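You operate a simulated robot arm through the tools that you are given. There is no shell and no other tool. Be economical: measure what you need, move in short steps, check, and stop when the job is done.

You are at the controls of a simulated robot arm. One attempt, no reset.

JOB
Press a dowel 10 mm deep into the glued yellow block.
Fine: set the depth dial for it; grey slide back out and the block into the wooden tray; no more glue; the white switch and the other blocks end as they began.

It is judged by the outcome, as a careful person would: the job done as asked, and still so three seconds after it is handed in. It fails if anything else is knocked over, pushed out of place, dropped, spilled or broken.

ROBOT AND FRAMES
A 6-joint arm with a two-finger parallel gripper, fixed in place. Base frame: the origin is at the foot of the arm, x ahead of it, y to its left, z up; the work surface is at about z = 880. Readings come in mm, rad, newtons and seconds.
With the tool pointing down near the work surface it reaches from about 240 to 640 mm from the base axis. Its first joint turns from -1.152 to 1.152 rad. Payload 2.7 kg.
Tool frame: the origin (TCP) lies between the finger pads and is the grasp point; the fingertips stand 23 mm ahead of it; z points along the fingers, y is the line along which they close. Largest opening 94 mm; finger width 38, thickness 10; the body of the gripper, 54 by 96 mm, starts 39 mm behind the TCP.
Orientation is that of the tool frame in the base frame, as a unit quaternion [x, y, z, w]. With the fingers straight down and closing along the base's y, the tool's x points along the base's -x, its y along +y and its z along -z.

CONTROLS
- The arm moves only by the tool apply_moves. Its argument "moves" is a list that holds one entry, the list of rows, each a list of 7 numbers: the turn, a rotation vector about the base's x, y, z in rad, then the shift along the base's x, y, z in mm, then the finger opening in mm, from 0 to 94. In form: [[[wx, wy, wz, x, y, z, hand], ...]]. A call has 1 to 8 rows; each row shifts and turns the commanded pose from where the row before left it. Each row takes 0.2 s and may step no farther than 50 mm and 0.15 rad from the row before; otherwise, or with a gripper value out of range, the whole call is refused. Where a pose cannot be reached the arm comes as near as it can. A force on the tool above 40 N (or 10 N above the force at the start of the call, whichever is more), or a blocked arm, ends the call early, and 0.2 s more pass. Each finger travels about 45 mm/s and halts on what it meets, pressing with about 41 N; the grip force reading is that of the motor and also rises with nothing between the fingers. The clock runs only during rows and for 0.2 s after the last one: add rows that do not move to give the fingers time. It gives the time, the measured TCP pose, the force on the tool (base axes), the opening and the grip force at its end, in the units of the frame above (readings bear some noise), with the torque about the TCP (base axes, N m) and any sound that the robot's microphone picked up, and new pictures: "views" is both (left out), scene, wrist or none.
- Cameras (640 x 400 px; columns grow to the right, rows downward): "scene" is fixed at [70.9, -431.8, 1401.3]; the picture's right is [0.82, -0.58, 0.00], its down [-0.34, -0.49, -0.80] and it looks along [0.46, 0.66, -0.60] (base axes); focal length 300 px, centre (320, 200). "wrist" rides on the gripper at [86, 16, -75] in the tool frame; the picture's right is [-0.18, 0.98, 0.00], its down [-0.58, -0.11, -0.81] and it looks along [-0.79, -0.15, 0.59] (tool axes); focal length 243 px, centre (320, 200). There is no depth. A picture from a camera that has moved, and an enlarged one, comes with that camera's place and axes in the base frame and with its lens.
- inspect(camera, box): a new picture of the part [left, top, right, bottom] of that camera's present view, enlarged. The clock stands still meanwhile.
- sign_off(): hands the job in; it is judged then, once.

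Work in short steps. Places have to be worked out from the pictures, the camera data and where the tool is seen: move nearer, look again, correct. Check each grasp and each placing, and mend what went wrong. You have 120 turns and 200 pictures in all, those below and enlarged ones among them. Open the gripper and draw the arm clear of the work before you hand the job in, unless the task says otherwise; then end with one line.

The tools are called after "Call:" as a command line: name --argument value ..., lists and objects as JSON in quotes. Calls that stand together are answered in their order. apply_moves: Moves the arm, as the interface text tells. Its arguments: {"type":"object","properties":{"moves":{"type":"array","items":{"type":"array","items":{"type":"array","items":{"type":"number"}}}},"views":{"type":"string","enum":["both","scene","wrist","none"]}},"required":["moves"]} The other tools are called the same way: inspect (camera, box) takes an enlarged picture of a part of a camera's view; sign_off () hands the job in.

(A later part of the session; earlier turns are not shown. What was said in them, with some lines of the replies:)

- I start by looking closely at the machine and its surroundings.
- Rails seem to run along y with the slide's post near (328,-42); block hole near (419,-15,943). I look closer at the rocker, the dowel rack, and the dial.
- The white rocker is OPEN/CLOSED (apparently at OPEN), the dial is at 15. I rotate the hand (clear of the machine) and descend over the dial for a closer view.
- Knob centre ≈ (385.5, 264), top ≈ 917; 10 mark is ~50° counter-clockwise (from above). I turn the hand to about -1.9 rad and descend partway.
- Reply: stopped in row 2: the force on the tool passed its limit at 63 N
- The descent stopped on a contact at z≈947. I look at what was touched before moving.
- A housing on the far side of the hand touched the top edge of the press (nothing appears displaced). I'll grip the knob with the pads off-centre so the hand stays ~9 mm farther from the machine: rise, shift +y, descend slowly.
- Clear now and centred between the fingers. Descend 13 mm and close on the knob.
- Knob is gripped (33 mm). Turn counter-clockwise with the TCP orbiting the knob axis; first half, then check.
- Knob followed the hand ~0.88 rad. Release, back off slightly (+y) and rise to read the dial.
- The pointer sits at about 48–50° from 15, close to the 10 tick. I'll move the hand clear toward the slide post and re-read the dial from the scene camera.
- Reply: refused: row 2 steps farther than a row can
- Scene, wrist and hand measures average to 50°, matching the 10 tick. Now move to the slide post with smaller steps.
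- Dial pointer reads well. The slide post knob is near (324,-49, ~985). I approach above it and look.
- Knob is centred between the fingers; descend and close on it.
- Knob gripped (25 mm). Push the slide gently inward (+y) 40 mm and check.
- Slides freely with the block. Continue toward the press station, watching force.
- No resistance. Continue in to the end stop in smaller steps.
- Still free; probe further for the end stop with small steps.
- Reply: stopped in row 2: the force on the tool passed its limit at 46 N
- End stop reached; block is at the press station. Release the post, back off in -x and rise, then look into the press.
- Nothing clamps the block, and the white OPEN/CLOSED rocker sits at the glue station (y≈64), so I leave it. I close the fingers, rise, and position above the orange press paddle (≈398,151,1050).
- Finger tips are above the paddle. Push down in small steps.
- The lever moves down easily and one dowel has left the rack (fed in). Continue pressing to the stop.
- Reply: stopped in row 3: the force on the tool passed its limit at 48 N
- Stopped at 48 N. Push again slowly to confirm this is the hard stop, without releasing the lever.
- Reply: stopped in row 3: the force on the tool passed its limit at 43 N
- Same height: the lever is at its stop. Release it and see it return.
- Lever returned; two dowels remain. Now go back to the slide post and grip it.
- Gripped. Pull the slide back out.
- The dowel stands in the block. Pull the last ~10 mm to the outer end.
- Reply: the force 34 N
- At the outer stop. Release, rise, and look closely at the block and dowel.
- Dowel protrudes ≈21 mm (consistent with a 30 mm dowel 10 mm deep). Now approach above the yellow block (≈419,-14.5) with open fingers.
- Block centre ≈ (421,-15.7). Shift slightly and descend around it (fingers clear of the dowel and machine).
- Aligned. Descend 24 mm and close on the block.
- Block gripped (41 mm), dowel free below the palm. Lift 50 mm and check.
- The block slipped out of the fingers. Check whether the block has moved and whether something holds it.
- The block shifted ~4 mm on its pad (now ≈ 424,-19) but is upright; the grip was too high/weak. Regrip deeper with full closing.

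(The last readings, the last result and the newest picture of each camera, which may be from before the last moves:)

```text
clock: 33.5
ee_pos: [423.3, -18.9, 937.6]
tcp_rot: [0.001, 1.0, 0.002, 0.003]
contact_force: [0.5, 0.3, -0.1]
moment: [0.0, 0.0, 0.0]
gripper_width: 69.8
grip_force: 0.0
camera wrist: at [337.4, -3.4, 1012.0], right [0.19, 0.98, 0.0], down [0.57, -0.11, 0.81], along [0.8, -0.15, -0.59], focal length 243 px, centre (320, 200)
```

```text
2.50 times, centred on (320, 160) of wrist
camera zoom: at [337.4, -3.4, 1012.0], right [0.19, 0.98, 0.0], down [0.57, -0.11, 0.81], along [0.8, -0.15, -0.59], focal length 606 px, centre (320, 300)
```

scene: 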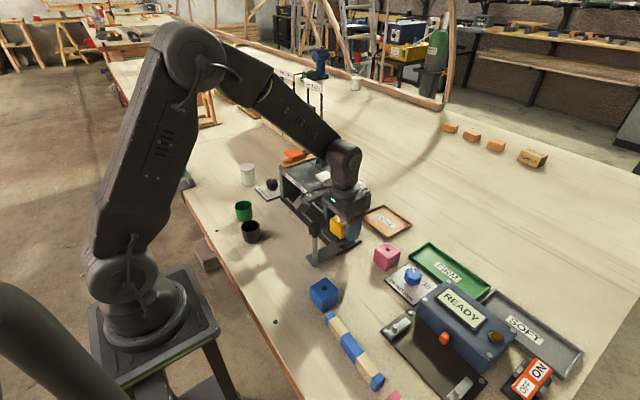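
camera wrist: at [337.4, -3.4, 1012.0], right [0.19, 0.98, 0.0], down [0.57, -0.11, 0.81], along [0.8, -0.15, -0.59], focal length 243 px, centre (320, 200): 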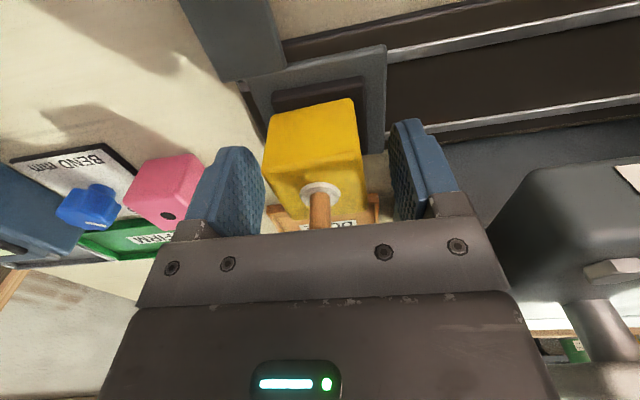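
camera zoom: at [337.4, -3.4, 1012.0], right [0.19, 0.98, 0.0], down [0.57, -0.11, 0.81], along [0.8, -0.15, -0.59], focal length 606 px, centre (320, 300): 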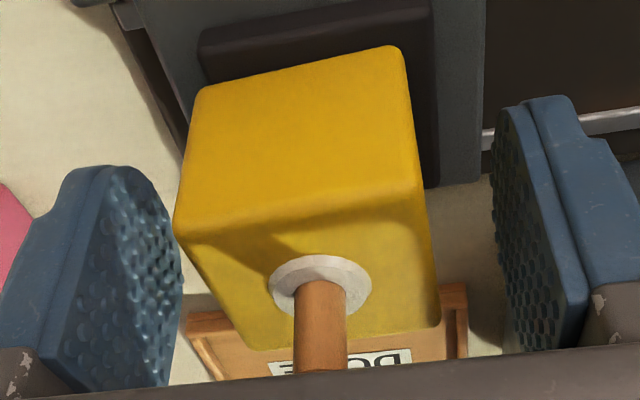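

Call:
apply_moves --moves '[[[0, 0, 0, 0, 0, -5, 70], [0, 0, 0, 0, 0, 0, 40], [0, 0, 0, 0, 0, 0, 0], [0, 0, 0, 0, 0, 0, 0], [0, 0, 0, 0, 0, 0, 0], [0, 0, 0, 0, 0, 0, 0], [0, 0, 0, 0, 0, 4, 0]]]'

Call:
inspect --camera "scene" --box '[310, 185, 370, 265]'

```text
clock: 35.1
ee_pos: [423.1, -17.7, 937.6]
tcp_rot: [0.002, 1.0, 0.002, 0.004]
contact_force: [-0.8, 0.4, -0.9]
moment: [0.04, 0.03, -0.01]
gripper_width: 41.4
grip_force: 41.1
camera wrist: at [337.2, -3.2, 1011.3], right [0.19, 0.98, 0.0], down [0.57, -0.11, 0.81], along [0.8, -0.15, -0.59], focal length 243 px, centre (320, 200)
```

scene: 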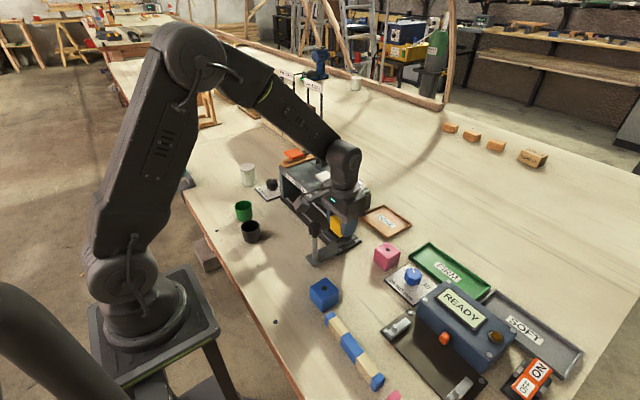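
wrist: 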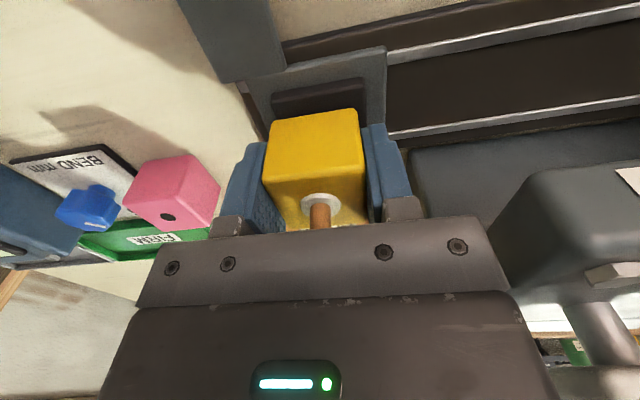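

```text
5.00 times, centred on (340, 225) of scene
camera zoom: at [70.9, -431.8, 1401.3], right [0.82, -0.58, 0.0], down [-0.34, -0.49, -0.8], along [0.46, 0.66, -0.6], focal length 1501 px, centre (220, 75)
```

zoom: 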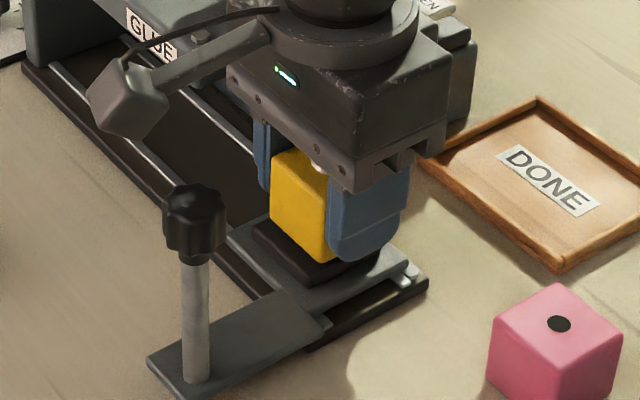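

Held at 41 mm. Lift slowly and watch the width.

Call:
apply_moves --moves '[[[0, 0, 0, 0, 0, 4, 0], [0, 0, 0, 0, 0, 5, 0], [0, 0, 0, 0, 0, 6, 0], [0, 0, 0, 0, 0, 6, 0], [0, 0, 0, 0, 0, 6, 0]]]'

Call:
inspect --camera "scene" --box '[310, 185, 370, 265]'

```text
clock: 36.3
ee_pos: [423.3, -18.1, 964.7]
tcp_rot: [0.001, 1.0, 0.002, 0.004]
contact_force: [1.1, -0.9, 0.3]
moment: [0.02, -0.05, 0.03]
gripper_width: 41.4
grip_force: 41.5
camera wrist: at [337.4, -3.0, 1038.5], right [0.19, 0.98, 0.0], down [0.57, -0.11, 0.81], along [0.8, -0.15, -0.59], focal length 243 px, centre (320, 200)
```

scene: 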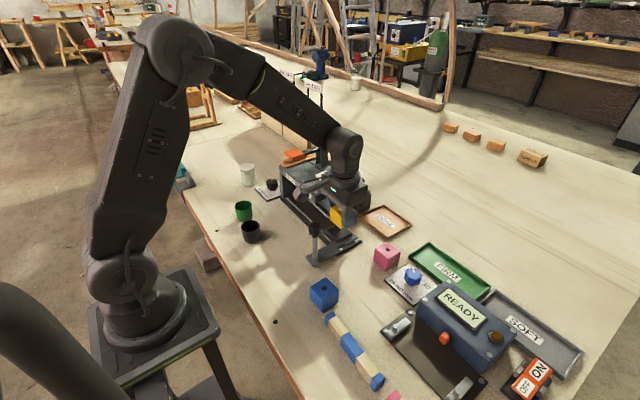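
wrist: 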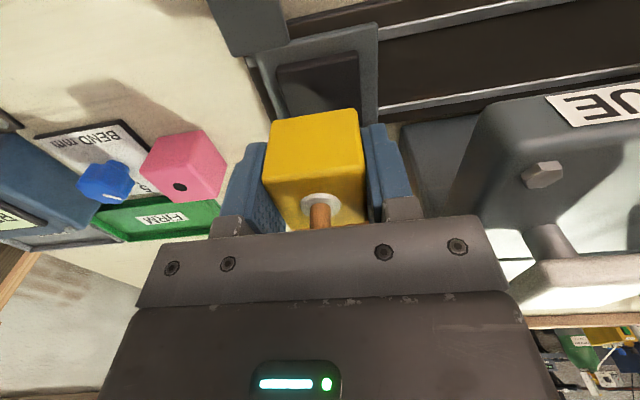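

```text
5.00 times, centred on (340, 225) of scene
camera zoom: at [70.9, -431.8, 1401.3], right [0.82, -0.58, 0.0], down [-0.34, -0.49, -0.8], along [0.46, 0.66, -0.6], focal length 1501 px, centre (220, 75)
```

zoom: 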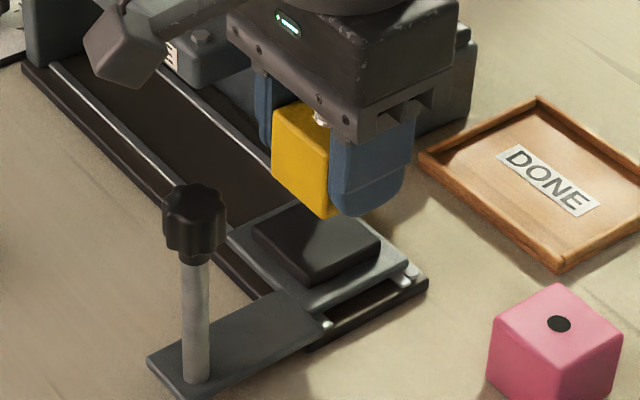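

Held firmly. Carry to above the DONE tray (≈ 556,-35).

Call:
apply_moves --moves '[[[0, 0, 0, 0, 0, 20, 0], [0, 0, 0, 27, -4, 0, 0], [0, 0, 0, 27, -4, 0, 0], [0, 0, 0, 27, -4, 0, 0], [0, 0, 0, 27, -4, 0, 0], [0, 0, 0, 24, -1, 0, 0]]]'

Call:
inspect --camera "scene" --box '[330, 155, 430, 265]'

```text
clock: 37.7
ee_pos: [556.3, -34.4, 984.3]
tcp_rot: [0.002, 1.0, 0.002, 0.005]
contact_force: [-0.2, -0.5, -0.6]
moment: [0.02, 0.01, -0.02]
gripper_width: 41.3
grip_force: 41.0
camera wrist: at [470.4, -20.6, 1058.1], right [0.19, 0.98, 0.0], down [0.57, -0.11, 0.81], along [0.8, -0.15, -0.59], focal length 243 px, centre (320, 200)
```

scene: 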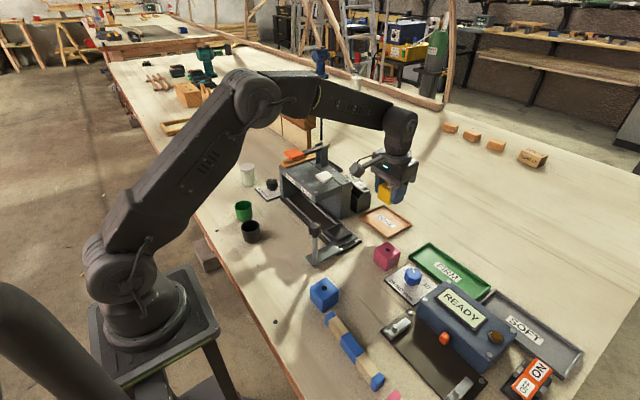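
wrist: 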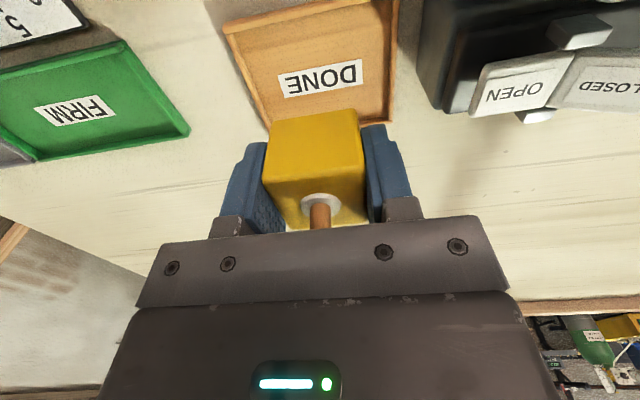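

```text
3.64 times, centred on (380, 210) of scene
camera zoom: at [70.9, -431.8, 1401.3], right [0.82, -0.58, 0.0], down [-0.34, -0.49, -0.8], along [0.46, 0.66, -0.6], focal length 1091 px, centre (102, 164)
```

zoom: 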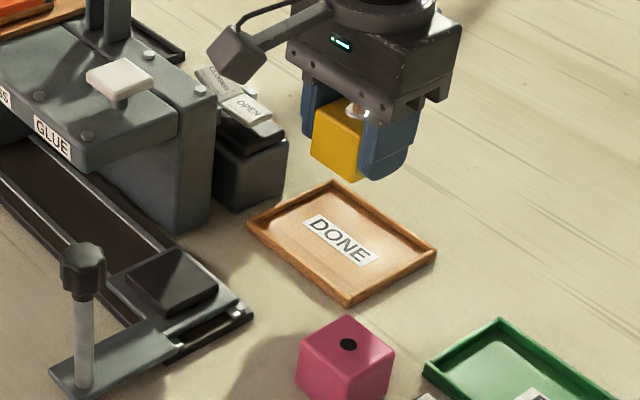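

Block is over the tray centre (558,-36). Descend, last part slowly.

Call:
apply_moves --moves '[[[0, 0, 0, 1.5, -1.5, -20, 0], [0, 0, 0, 0, 0, -20, 0], [0, 0, 0, 0, 0, -12, 0], [0, 0, 0, 0, 0, -6, 0]]]'

Call:
inspect --camera "scene" --box '[340, 165, 430, 255]'

```text
clock: 38.7
ee_pos: [556.9, -36.6, 926.9]
tcp_rot: [0.002, 1.0, 0.001, 0.004]
contact_force: [-1.0, -0.7, -0.6]
moment: [0.0, -0.02, -0.02]
gripper_width: 41.3
grip_force: 40.7
camera wrist: at [471.0, -21.8, 999.8], right [0.19, 0.98, 0.0], down [0.57, -0.11, 0.81], along [0.8, -0.15, -0.59], focal length 243 px, centre (320, 200)
```

scene: 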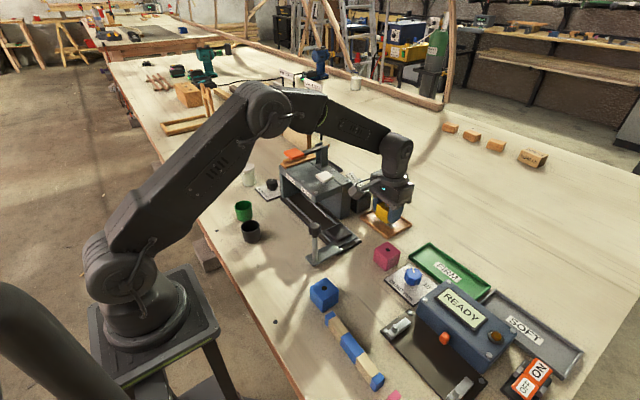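
wrist: 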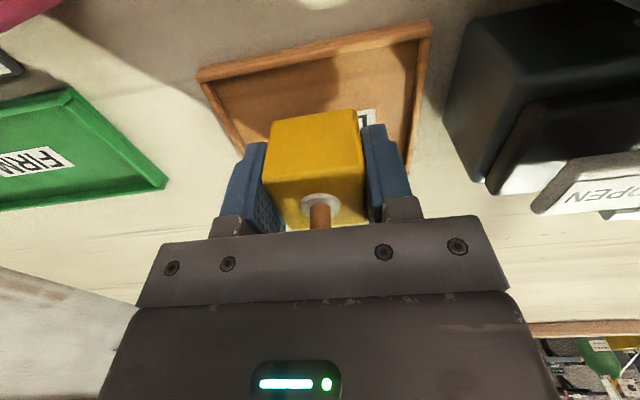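

```text
4.44 times, centred on (385, 210) of scene
camera zoom: at [70.9, -431.8, 1401.3], right [0.82, -0.58, 0.0], down [-0.34, -0.49, -0.8], along [0.46, 0.66, -0.6], focal length 1334 px, centre (31, 156)
```

zoom: 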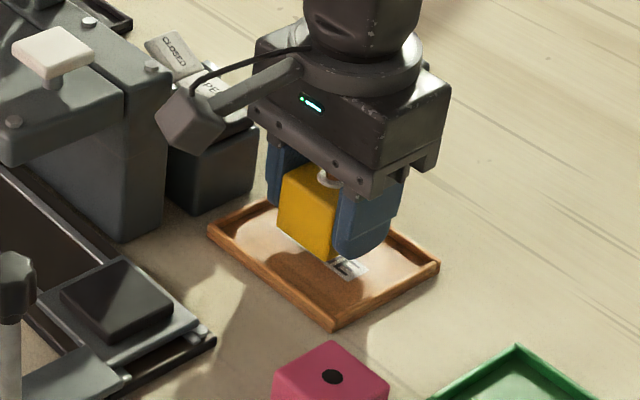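

Call:
apply_moves --moves '[[[0, 0, 0, -4, -2, -3, 0], [0, 0, 0, 0, 0, -3, 0], [0, 0, 0, 0, 0, -2, 0], [0, 0, 0, 0, 0, -2, 0], [0, 0, 0, 0, 0, -2, 0]]]' --views "wrist"

Call:
inspect --camera "scene" --box '[340, 165, 430, 255]'

```text
clock: 39.9
ee_pos: [554.4, -38.4, 915.4]
tcp_rot: [0.002, 1.0, 0.001, 0.004]
contact_force: [0.5, 0.2, -0.7]
moment: [0.04, -0.03, 0.03]
gripper_width: 41.2
grip_force: 40.7
camera wrist: at [467.5, -23.6, 988.0], right [0.19, 0.98, 0.01], down [0.57, -0.11, 0.81], along [0.8, -0.15, -0.59], focal length 243 px, centre (320, 200)
```

wrist: 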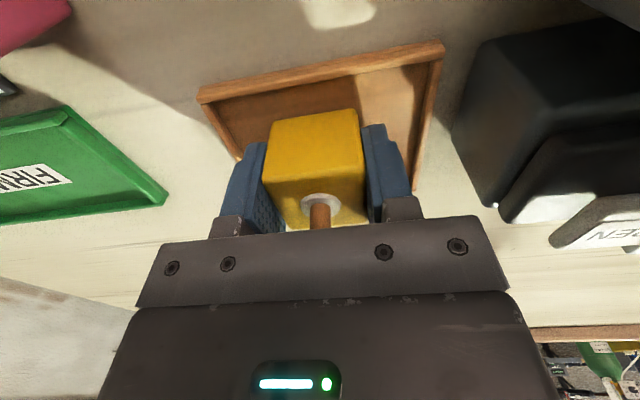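

```text
4.44 times, centred on (385, 210) of scene
camera zoom: at [70.9, -431.8, 1401.3], right [0.82, -0.58, 0.0], down [-0.34, -0.49, -0.8], along [0.46, 0.66, -0.6], focal length 1334 px, centre (31, 156)
```

zoom: 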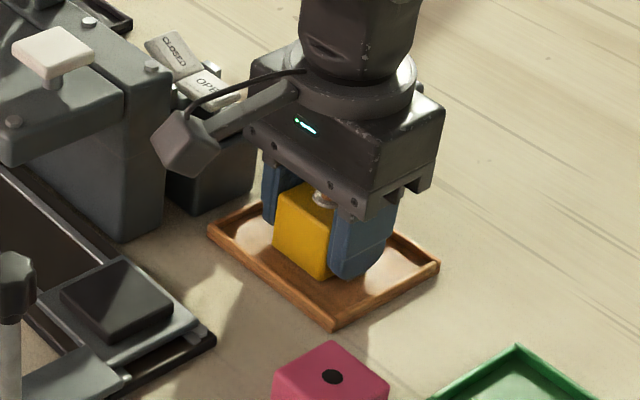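

No contact yet; continue down in 1–2 mm steps.

Call:
apply_moves --moves '[[[0, 0, 0, 0, 0, -1.5, 0], [0, 0, 0, 0, 0, -1.5, 0], [0, 0, 0, 0, 0, -1.5, 0]]]' --views "none"

Call:
inspect --camera "scene" --box '[360, 190, 410, 240]'

```text
clock: 40.7
ee_pos: [552.5, -38.7, 911.6]
tcp_rot: [0.002, 1.0, 0.001, 0.005]
contact_force: [-2.9, 1.6, 8.6]
moment: [-0.1, 0.11, -0.05]
gripper_width: 41.4
grip_force: 41.1
```

```text
8.00 times, centred on (385, 215) of scene
camera zoom: at [70.7, -431.7, 1401.3], right [0.82, -0.58, 0.0], down [-0.34, -0.49, -0.8], along [0.46, 0.66, -0.6], focal length 2401 px, centre (-200, 80)
```

zoom: 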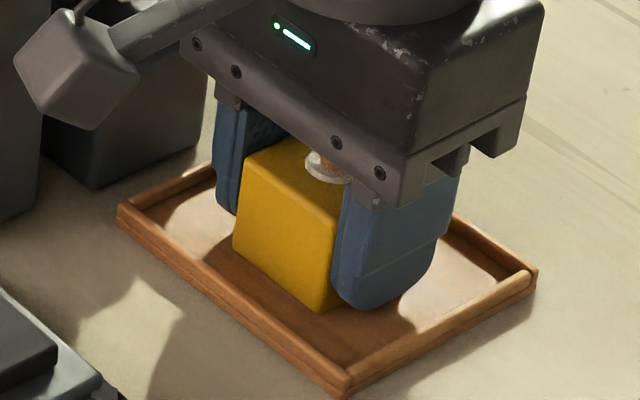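

Contact (8.6 N): block rests on the tray floor. Open and rise straight up (dowel between the fingers stays clear).

Call:
apply_moves --moves '[[[0, 0, 0, 0, 0, 0.5, 48], [0, 0, 0, 0, 0, 0, 56], [0, 0, 0, 0, 0, 0, 58], [0, 0, 0, 0, 0, 15, 58], [0, 0, 0, 0, 0, 30, 58], [0, 0, 0, 0, 0, 40, 58], [0, 0, 0, -20, 0, 40, 58]]]'

Call:
inspect --camera "scene" --box '[340, 165, 430, 255]'

```text
clock: 42.3
ee_pos: [533.0, -40.3, 1035.9]
tcp_rot: [0.002, 1.0, 0.002, 0.003]
contact_force: [0.2, 1.7, 0.2]
moment: [0.0, 0.0, 0.0]
gripper_width: 58.1
grip_force: 0.0
camera wrist: at [446.9, -24.4, 1109.7], right [0.19, 0.98, 0.0], down [0.58, -0.11, 0.81], along [0.8, -0.15, -0.59], focal length 243 px, centre (320, 200)
```

scene: 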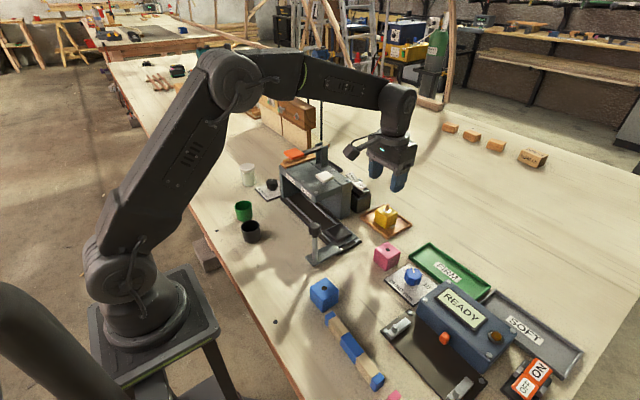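
wrist: 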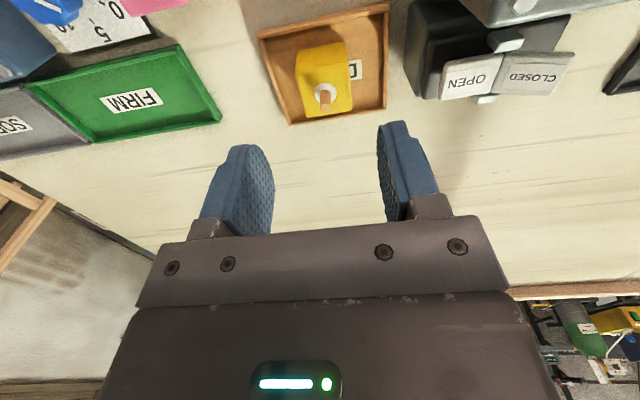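

```text
4.44 times, centred on (385, 210) of scene
camera zoom: at [70.9, -431.8, 1401.3], right [0.82, -0.58, 0.0], down [-0.34, -0.49, -0.8], along [0.46, 0.66, -0.6], focal length 1334 px, centre (31, 156)
```

zoom: 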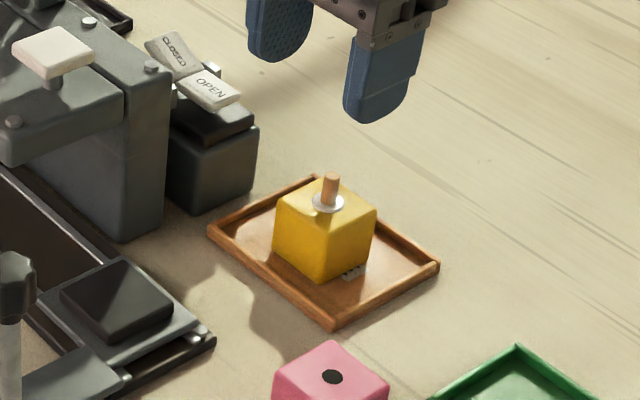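

Block stands in the tray with the dowel. Draw the arm up and back clear, then take a last look.

Call:
apply_moves --moves '[[[0, 0, 0, -30, 0, 35, 58], [0, 0, 0, -40, 10, 25, 58], [0, 0, 0, -45, 15, 0, 58], [0, 0, 0, -45, 15, 0, 58], [0, 0, 0, -30, 15, 20, 58], [0, 0, 0, 0, 0, 0, 58]]]'

Call:
inspect --camera "scene" --box '[220, 130, 420, 270]'

```text
clock: 43.7
ee_pos: [342.3, 17.9, 1117.4]
tcp_rot: [0.002, 1.0, 0.003, 0.004]
contact_force: [0.6, 0.7, 0.2]
moment: [0.01, 0.01, 0.01]
gripper_width: 58.1
grip_force: 0.0
camera wrist: at [256.7, 32.3, 1190.4], right [0.19, 0.98, 0.0], down [0.57, -0.11, 0.81], along [0.8, -0.15, -0.59], focal length 243 px, centre (320, 200)
```

scene: 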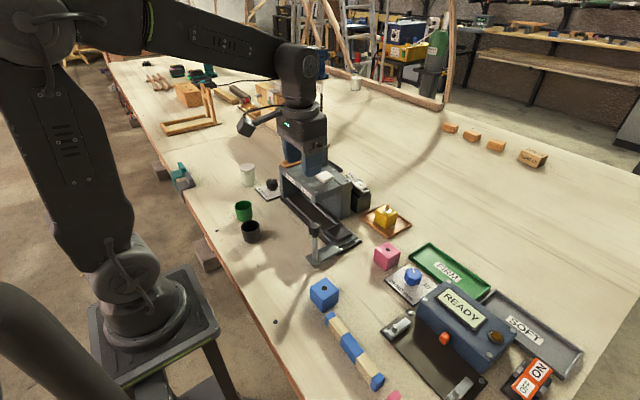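
wrist: 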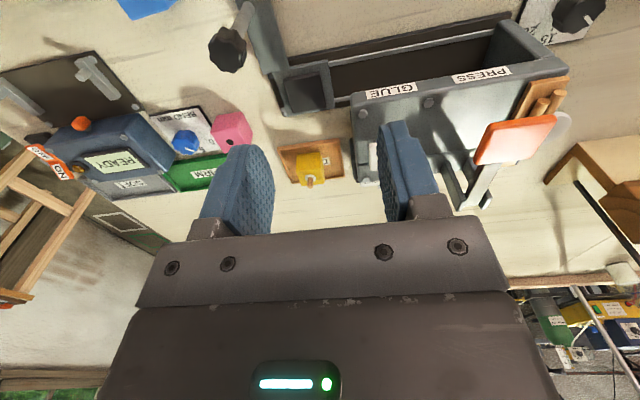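

```text
2.86 times, centred on (320, 200) of scene
camera zoom: at [70.9, -431.8, 1401.3], right [0.82, -0.58, 0.0], down [-0.34, -0.49, -0.8], along [0.46, 0.66, -0.6], focal length 858 px, centre (320, 200)
```

zoom: 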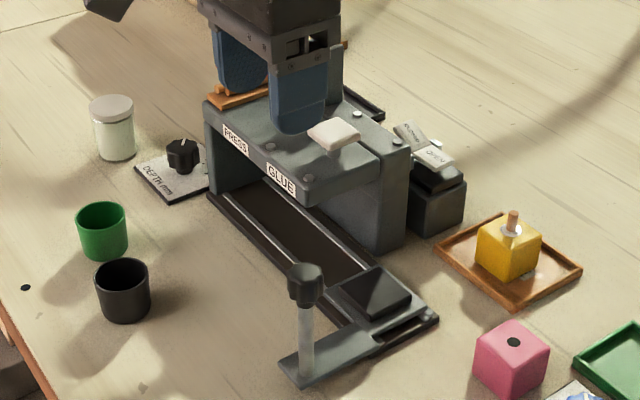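

The slide is back out, the block with its dowel stands in the wooden tray, the rocker and the other blocks are as they began, and the hand is open and clear of the work. Handing in.

Call:
sign_off

```text
The job is handed in.
```

I set the depth dial to 10, pressed one dowel into the yellow block and put it in the wooden tray, with the slide back out, no glue added, and the white switch and other blocks untouched. I couldn't measure the depth directly: about 20 mm of dowel shows, which means 10 mm deep only if the dowel is 30 mm long, and the ones on the rack looked longer. On the way, the hand bumped the top edge of the press once, and the block slipped from the fingers on the first lift; I saw nothing displaced or damaged.
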